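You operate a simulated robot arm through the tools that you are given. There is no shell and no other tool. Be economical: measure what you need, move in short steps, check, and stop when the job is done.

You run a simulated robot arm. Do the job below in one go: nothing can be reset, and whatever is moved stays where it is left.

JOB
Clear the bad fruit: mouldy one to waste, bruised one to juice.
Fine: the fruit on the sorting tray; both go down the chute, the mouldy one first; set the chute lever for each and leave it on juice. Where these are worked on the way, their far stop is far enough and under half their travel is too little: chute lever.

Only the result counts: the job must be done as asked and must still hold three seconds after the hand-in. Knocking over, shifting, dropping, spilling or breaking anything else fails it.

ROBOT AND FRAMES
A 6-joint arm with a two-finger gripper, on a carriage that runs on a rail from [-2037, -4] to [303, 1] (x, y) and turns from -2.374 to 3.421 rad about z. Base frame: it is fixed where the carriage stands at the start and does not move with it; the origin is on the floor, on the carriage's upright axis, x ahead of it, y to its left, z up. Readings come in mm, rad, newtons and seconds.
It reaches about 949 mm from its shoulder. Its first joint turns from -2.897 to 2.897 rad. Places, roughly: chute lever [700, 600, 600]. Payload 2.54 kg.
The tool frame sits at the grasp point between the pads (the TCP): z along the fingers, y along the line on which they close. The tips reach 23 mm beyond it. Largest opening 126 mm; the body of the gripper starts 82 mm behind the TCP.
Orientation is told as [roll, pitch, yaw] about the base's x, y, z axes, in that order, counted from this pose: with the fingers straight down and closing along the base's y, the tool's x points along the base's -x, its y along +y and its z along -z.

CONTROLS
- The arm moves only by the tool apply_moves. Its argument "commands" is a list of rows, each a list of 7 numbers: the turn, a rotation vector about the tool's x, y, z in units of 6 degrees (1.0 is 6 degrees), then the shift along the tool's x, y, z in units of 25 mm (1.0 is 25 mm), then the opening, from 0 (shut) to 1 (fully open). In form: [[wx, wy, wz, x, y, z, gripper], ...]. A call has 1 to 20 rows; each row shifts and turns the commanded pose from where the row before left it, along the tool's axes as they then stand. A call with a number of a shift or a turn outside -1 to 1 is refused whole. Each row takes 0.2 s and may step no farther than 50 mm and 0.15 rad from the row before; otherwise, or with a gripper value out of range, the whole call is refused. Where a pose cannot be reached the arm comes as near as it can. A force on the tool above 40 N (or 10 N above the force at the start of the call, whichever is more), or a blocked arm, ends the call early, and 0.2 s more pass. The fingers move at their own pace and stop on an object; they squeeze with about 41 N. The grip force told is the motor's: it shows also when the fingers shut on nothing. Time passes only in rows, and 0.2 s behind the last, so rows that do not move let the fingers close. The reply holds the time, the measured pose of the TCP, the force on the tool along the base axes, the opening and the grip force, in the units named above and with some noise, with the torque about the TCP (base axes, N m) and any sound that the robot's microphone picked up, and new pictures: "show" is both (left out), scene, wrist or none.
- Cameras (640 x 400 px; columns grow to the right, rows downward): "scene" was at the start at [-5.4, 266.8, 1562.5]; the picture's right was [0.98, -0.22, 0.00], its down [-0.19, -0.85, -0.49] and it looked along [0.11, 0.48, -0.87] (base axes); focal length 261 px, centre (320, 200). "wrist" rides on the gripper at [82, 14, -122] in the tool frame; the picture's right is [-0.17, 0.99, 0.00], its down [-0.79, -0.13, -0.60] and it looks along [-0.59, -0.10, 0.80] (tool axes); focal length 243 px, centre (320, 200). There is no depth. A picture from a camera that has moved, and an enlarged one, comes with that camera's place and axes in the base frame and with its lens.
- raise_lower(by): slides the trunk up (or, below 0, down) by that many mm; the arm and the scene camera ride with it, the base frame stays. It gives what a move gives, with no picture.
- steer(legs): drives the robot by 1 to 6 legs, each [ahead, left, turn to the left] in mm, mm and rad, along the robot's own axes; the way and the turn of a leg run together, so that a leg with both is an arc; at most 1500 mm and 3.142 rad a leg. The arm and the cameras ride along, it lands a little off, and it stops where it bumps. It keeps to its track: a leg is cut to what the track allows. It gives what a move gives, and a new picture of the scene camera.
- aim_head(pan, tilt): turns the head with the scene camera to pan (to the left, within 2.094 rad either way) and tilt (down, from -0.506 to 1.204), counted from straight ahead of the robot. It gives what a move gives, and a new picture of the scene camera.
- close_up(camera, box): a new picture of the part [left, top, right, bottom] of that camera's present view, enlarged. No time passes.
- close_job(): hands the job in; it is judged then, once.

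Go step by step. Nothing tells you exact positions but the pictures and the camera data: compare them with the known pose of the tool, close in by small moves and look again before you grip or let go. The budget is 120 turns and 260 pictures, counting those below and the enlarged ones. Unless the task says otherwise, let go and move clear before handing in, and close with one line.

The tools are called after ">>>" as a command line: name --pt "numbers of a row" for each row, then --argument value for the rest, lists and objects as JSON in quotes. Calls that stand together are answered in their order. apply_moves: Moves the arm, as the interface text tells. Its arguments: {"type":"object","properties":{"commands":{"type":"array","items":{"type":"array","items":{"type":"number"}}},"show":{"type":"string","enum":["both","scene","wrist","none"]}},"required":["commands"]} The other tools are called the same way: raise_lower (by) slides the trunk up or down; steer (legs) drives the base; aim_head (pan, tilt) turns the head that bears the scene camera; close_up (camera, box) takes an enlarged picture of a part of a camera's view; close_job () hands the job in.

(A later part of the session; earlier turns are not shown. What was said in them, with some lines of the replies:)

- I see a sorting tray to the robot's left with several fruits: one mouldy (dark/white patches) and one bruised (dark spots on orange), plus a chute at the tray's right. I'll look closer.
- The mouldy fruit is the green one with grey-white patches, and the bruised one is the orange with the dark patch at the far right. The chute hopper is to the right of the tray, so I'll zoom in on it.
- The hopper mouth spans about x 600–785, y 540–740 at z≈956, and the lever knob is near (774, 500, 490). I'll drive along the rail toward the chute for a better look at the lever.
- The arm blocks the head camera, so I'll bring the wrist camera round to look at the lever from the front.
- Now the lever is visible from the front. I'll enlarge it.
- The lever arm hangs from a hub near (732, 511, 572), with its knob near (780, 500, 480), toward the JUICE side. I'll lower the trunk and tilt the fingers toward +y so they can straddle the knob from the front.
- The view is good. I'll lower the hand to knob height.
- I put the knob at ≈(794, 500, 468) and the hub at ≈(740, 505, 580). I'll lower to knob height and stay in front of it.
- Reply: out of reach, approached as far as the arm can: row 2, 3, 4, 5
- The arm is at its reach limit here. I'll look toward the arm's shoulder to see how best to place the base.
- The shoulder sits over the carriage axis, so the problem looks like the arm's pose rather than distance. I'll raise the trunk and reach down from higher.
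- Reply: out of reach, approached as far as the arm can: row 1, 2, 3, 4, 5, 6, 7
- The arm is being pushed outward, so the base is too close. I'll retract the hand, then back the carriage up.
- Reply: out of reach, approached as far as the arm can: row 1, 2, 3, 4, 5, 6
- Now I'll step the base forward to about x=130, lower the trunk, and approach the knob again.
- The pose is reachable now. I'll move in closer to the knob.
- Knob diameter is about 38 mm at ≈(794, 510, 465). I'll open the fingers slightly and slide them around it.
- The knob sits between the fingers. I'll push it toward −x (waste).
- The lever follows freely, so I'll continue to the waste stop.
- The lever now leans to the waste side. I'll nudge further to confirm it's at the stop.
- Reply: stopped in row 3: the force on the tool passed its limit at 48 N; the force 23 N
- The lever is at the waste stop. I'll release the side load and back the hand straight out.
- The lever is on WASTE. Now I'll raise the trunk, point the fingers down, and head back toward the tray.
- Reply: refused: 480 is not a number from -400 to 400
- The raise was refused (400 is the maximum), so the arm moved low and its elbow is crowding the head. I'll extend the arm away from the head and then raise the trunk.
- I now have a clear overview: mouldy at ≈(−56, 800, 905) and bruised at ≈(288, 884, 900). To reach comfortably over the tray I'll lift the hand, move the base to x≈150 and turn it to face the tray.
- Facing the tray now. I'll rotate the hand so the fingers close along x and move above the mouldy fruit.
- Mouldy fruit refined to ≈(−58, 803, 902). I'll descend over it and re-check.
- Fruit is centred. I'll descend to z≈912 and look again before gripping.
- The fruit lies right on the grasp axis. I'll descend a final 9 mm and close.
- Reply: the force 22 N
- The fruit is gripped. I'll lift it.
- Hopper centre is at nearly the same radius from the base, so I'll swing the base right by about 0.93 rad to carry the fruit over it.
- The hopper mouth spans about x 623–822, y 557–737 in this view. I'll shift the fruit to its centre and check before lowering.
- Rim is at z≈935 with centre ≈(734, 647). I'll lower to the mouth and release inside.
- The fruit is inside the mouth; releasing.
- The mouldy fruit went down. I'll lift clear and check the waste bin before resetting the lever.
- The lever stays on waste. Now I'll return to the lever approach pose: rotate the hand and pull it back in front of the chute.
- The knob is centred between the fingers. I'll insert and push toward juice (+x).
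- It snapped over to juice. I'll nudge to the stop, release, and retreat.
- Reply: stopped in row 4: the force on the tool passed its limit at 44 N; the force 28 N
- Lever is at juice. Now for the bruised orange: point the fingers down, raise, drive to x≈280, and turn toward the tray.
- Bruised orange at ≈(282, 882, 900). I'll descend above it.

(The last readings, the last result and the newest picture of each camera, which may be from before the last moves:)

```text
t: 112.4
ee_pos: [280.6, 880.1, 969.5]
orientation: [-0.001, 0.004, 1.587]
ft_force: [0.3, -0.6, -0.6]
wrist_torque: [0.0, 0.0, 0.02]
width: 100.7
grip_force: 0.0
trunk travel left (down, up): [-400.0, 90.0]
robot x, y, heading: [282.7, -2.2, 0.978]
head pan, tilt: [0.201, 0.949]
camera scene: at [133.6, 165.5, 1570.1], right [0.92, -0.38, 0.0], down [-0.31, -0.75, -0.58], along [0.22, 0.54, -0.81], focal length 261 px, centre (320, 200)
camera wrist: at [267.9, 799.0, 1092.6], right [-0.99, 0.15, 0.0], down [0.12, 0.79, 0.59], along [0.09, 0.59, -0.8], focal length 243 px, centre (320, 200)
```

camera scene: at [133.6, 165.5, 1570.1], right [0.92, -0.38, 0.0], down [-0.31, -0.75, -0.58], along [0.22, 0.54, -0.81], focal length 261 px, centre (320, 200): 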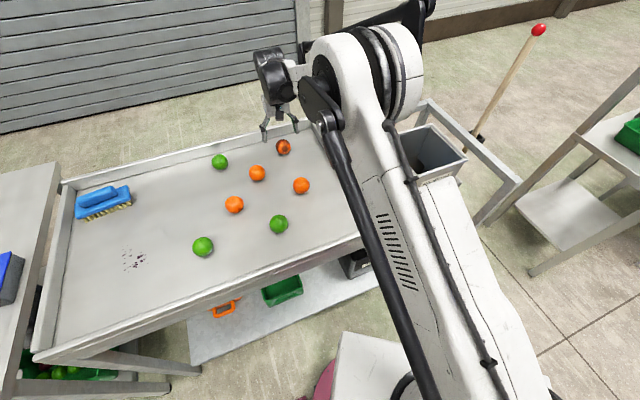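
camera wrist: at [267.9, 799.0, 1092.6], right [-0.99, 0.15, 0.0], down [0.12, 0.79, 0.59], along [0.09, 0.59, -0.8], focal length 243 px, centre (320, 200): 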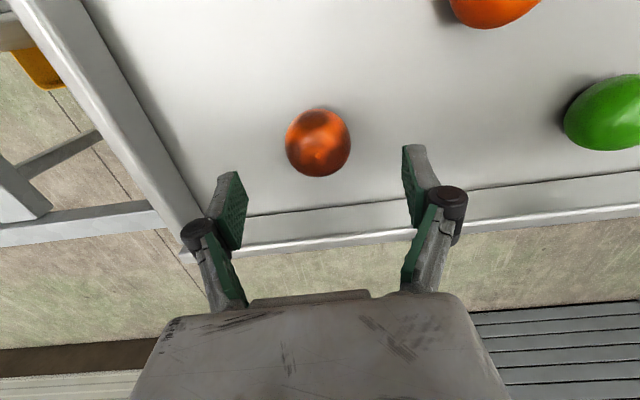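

Same geometry as before. I'll descend to grasp height and check.

>>> apply_moves --pt "0 0 0 0.08 0 0.8 0.8" --pt "0 0 0 0.05 0 0.8 0.8" --pt "0 0 0 0 0 0.8 0.8" --show "wrist"

```text
t: 113.2
ee_pos: [279.1, 877.8, 910.5]
orientation: [0.001, 0.002, 1.586]
ft_force: [-0.3, -0.6, 0.6]
wrist_torque: [0.01, -0.02, -0.01]
width: 100.7
grip_force: 0.2
trunk travel left (down, up): [-400.0, 90.0]
robot x, y, heading: [281.4, 0.7, 0.981]
head pan, tilt: [0.201, 0.949]
camera wrist: at [266.9, 797.1, 1032.5], right [-0.99, 0.15, 0.0], down [0.12, 0.79, 0.6], along [0.09, 0.59, -0.8], focal length 243 px, centre (320, 200)
```

wrist: 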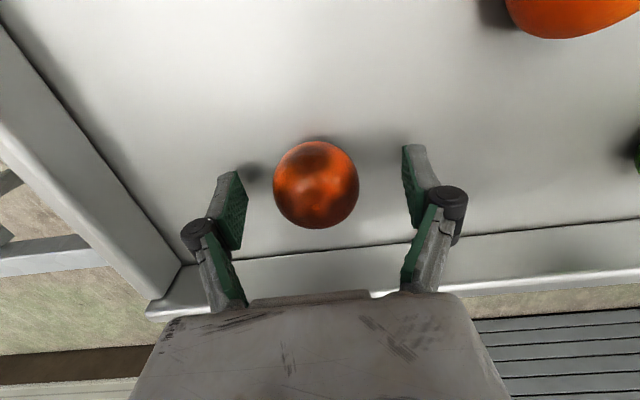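

Well aligned; closing on it and lifting.

>>> apply_moves --pt "0 0 0 -0.12 0 0.28 0.8" --pt "0 0 0 0 0 0 0.6" --pt "0 0 0 0 0 0 0.4" --pt "0 0 0 0 0 0 0.3" --pt "0 0 0 0 0 0 0.3" --show "wrist"

>>> apply_moves --pt "0 0 0 0 0 -0.5 0.3" --pt "0 0 0 0 0 -1 0.3" --pt "0 0 0 0 0 -1 0.3" --pt "0 0 0 0 0 -1 0.3" --pt "0 0 0 0 0 -1 0.3" --pt "0 0 0 0 0 -1 0.3" --pt "0 0 0 0 0 -1 0.3" --pt "0 0 0 0 0 -1 0.3" --show "both"

```text
t: 114.4
ee_pos: [280.0, 881.2, 904.0]
orientation: [0.001, 0.004, 1.586]
ft_force: [1.5, 0.0, 1.9]
wrist_torque: [0.02, -0.07, 0.02]
width: 51.9
grip_force: 40.5
trunk travel left (down, up): [-400.0, 90.0]
robot x, y, heading: [284.3, -2.5, 0.977]
head pan, tilt: [0.201, 0.949]
camera wrist: at [267.3, 799.5, 1026.1], right [-0.99, 0.15, 0.0], down [0.12, 0.79, 0.6], along [0.09, 0.59, -0.8], focal length 243 px, centre (320, 200)
```

wrist: 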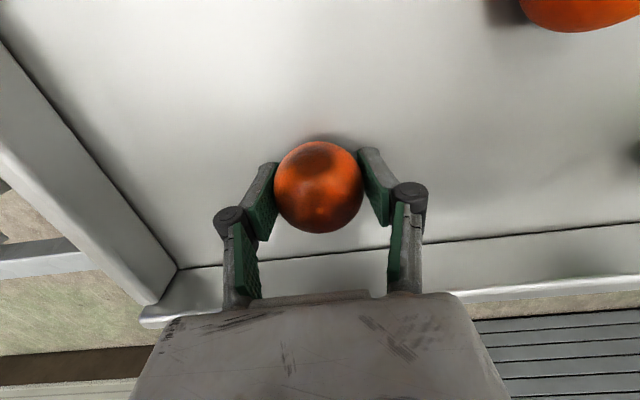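

```text
t: 116.2
ee_pos: [279.7, 878.8, 1091.4]
orientation: [0.0, 0.001, 1.587]
ft_force: [-0.5, 1.4, -0.8]
wrist_torque: [0.02, -0.02, 0.0]
width: 51.5
grip_force: 41.6
trunk travel left (down, up): [-400.0, 90.0]
robot x, y, heading: [283.6, 0.9, 0.982]
head pan, tilt: [0.201, 0.949]
camera scene: at [133.6, 165.3, 1570.2], right [0.92, -0.38, 0.0], down [-0.31, -0.75, -0.58], along [0.22, 0.54, -0.81], focal length 261 px, centre (320, 200)
camera wrist: at [267.4, 798.2, 1214.3], right [-0.99, 0.15, 0.0], down [0.12, 0.79, 0.6], along [0.09, 0.59, -0.8], focal length 243 px, centre (320, 200)
```

scene: 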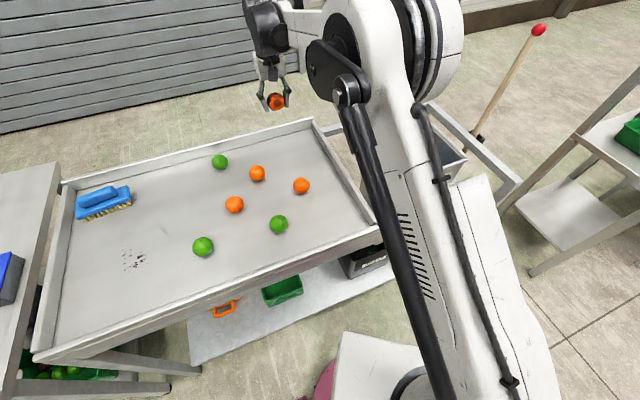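
wrist: 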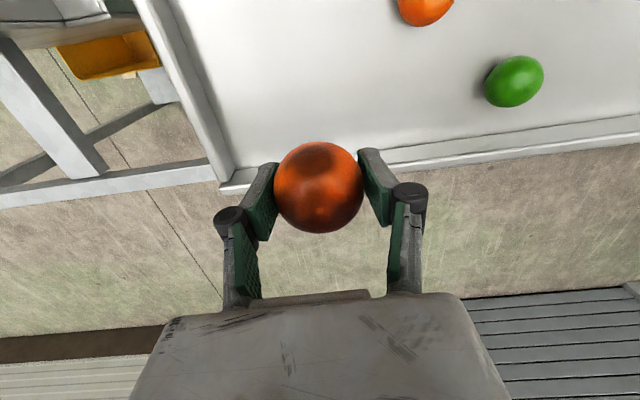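

Retract slightly to match the hopper radius, then swing right to the hopper.

>>> apply_moves --pt "0 0 0 0.9 0 0 0.3" --pt "0 0 0 0.9 0 0 0.3" --pt "0 0 0 0.9 0 0 0.3" --pt "0 0 0 0.9 0 0 0.3" --show "none"

>>> steer --legs '[[0, 0, -0.61]]'

>>> apply_moves --pt "0 0 0 0 0 0 0.3" --show "wrist"

```text
t: 117.2
ee_pos: [280.4, 791.6, 1091.3]
orientation: [-0.001, 0.004, 1.586]
ft_force: [0.0, 0.4, -0.2]
wrist_torque: [0.0, -0.02, 0.03]
width: 51.6
grip_force: 40.5
trunk travel left (down, up): [-400.0, 90.0]
robot x, y, heading: [286.6, -0.5, 0.98]
head pan, tilt: [0.201, 0.949]
```

```text
t: 119.2
ee_pos: [730.4, 652.2, 1090.4]
orientation: [0.001, 0.003, 0.983]
ft_force: [0.4, 0.7, -1.5]
wrist_torque: [0.02, 0.01, -0.02]
width: 51.6
grip_force: 41.0
trunk travel left (down, up): [-400.0, 90.0]
robot x, y, heading: [279.3, 1.3, 0.372]
head pan, tilt: [0.201, 0.949]
camera scene: at [252.4, 221.5, 1570.1], right [0.54, -0.84, 0.0], down [-0.68, -0.44, -0.58], along [0.49, 0.32, -0.81], focal length 261 px, centre (320, 200)
```

scene: 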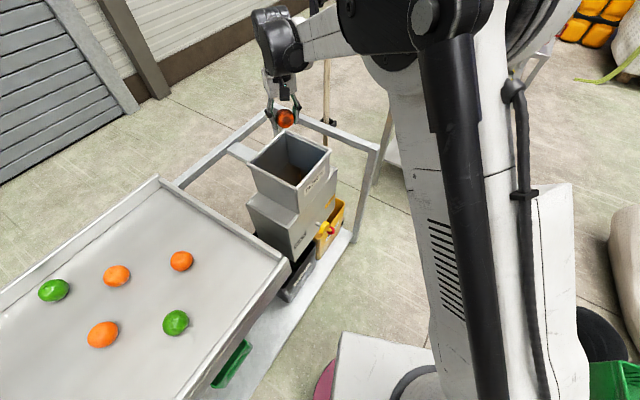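

```text
t: 119.6
ee_pos: [730.3, 653.1, 1092.0]
orientation: [0.001, 0.003, 0.981]
ft_force: [-0.1, 0.1, -1.2]
wrist_torque: [0.0, 0.02, 0.02]
width: 51.2
grip_force: 41.1
trunk travel left (down, up): [-400.0, 90.0]
robot x, y, heading: [280.9, 2.0, 0.377]
head pan, tilt: [0.201, 0.949]
camera wrist: at [673.2, 592.5, 1213.4], right [-0.73, 0.69, 0.0], down [0.55, 0.59, 0.6], along [0.41, 0.43, -0.8], focal length 243 px, centre (320, 200)
```

wrist: 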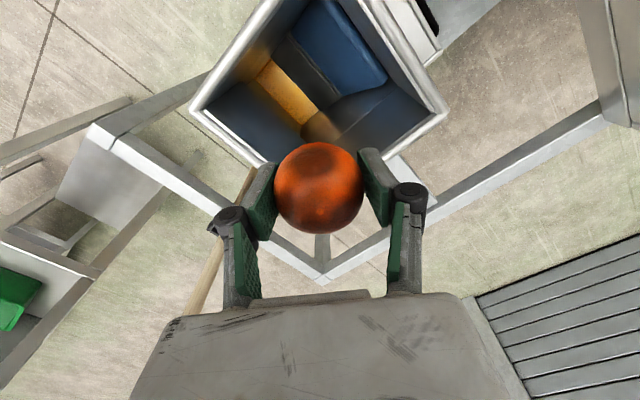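

Positioned over the mouth centre. Lowering as before, and checking prior to release.

>>> apply_moves --pt "0 0 0 0.1 0 0.9 0.3" --pt "0 0 0 0.1 0 0.9 0.3" --pt "0 0 0 0 0 0.9 0.3" --pt "0 0 0 0 0 0.9 0.3" --pt "0 0 0 0 0 0.9 0.3" --pt "0 0 0 0 0 0.9 0.3" --show "both"

```text
t: 121.0
ee_pos: [726.4, 646.4, 955.5]
orientation: [-0.001, 0.003, 0.983]
ft_force: [0.0, 0.2, -1.1]
wrist_torque: [0.01, -0.01, 0.0]
width: 51.6
grip_force: 41.2
trunk travel left (down, up): [-400.0, 90.0]
robot x, y, heading: [280.2, 0.0, 0.371]
head pan, tilt: [0.201, 0.949]
camera scene: at [252.3, 221.5, 1570.1], right [0.54, -0.84, 0.0], down [-0.68, -0.44, -0.58], along [0.49, 0.32, -0.81], focal length 261 px, centre (320, 200)
camera wrist: at [668.9, 587.0, 1078.2], right [-0.73, 0.69, 0.0], down [0.55, 0.59, 0.6], along [0.41, 0.43, -0.8], focal length 243 px, centre (320, 200)
```

scene: 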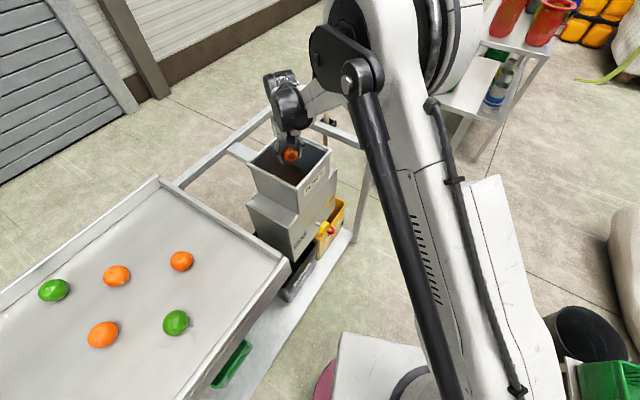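
wrist: 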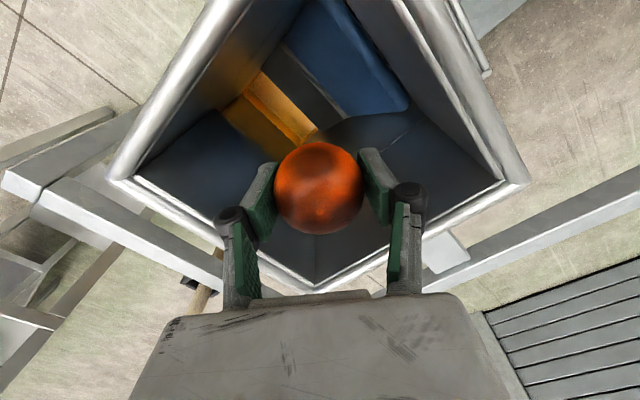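

>>> apply_moves --pt "0 0 0 0 0 0 0.5" --pt "0 0 0 0 0 0 0.62" --pt "0 0 0 0 0 0 0.62" --pt "0 0 0 0 0 0 0.62" --pt "0 0 0 0 0 0 0.62" --pt "0 0 0 0 0 -1 0.62" --pt "0 0 0 0 0 -1 0.62" --pt "0 0 0 0 0 -1 0.62" --pt "0 0 0 0 0 -1 0.62" --pt "0 0 0 0 0 -1 0.62" --pt "0 0 0 0 0 -1 0.62" --show "both"

>>> close_up --camera "scene" --box '[230, 110, 390, 310]'

```text
t: 123.4
ee_pos: [728.9, 646.9, 1105.9]
orientation: [0.0, 0.005, 0.981]
ft_force: [0.4, -0.3, 0.8]
wrist_torque: [0.03, 0.0, -0.03]
width: 78.1
grip_force: 0.0
trunk travel left (down, up): [-400.0, 90.0]
robot x, y, heading: [285.6, 0.7, 0.371]
head pan, tilt: [0.201, 0.949]
camera scene: at [252.2, 221.4, 1570.2], right [0.54, -0.84, 0.0], down [-0.68, -0.44, -0.58], along [0.49, 0.32, -0.81], focal length 261 px, centre (320, 200)
camera wrist: at [670.7, 587.6, 1229.1], right [-0.73, 0.69, 0.0], down [0.55, 0.59, 0.6], along [0.41, 0.43, -0.8], focal length 243 px, centre (320, 200)
```

scene: 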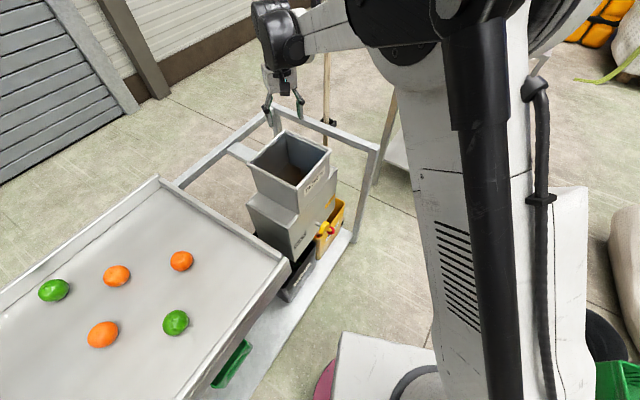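
wrist: 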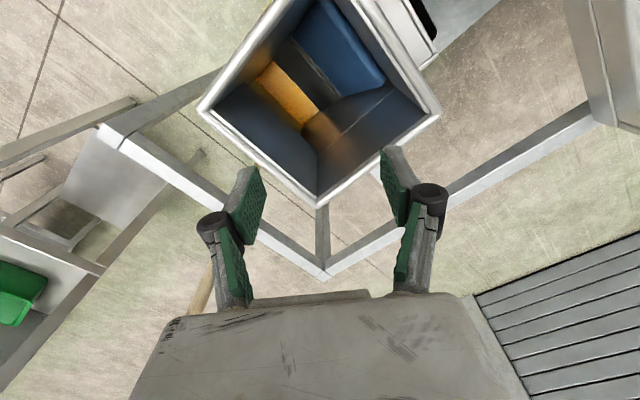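

```text
2.00 times, centred on (310, 210) of scene
camera zoom: at [252.2, 221.4, 1570.2], right [0.54, -0.84, 0.0], down [-0.68, -0.44, -0.58], along [0.49, 0.32, -0.81], focal length 522 px, centre (340, 180)
```

zoom: 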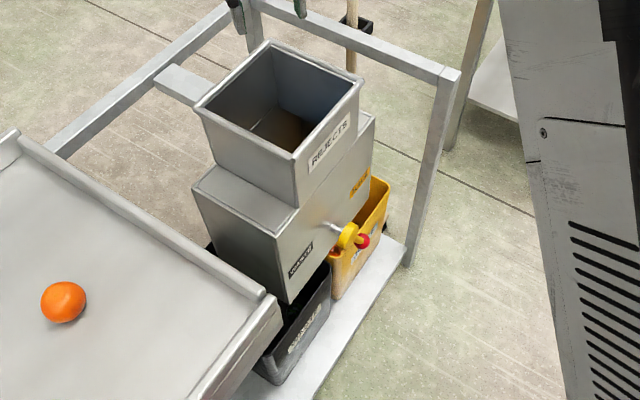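

The hopper is empty, both bad fruits have gone down the chute, the lever is on juice, and the hand is clear. Handing in.

>>> close_job

```text
The job is handed in.
```

I put the mouldy fruit down the chute with the lever on waste, then the bruised one with it on juice. The lever is still on juice. I saw both fruits leave the hopper but didn't see either one in its bin. I noticed nothing else knocked or shifted.
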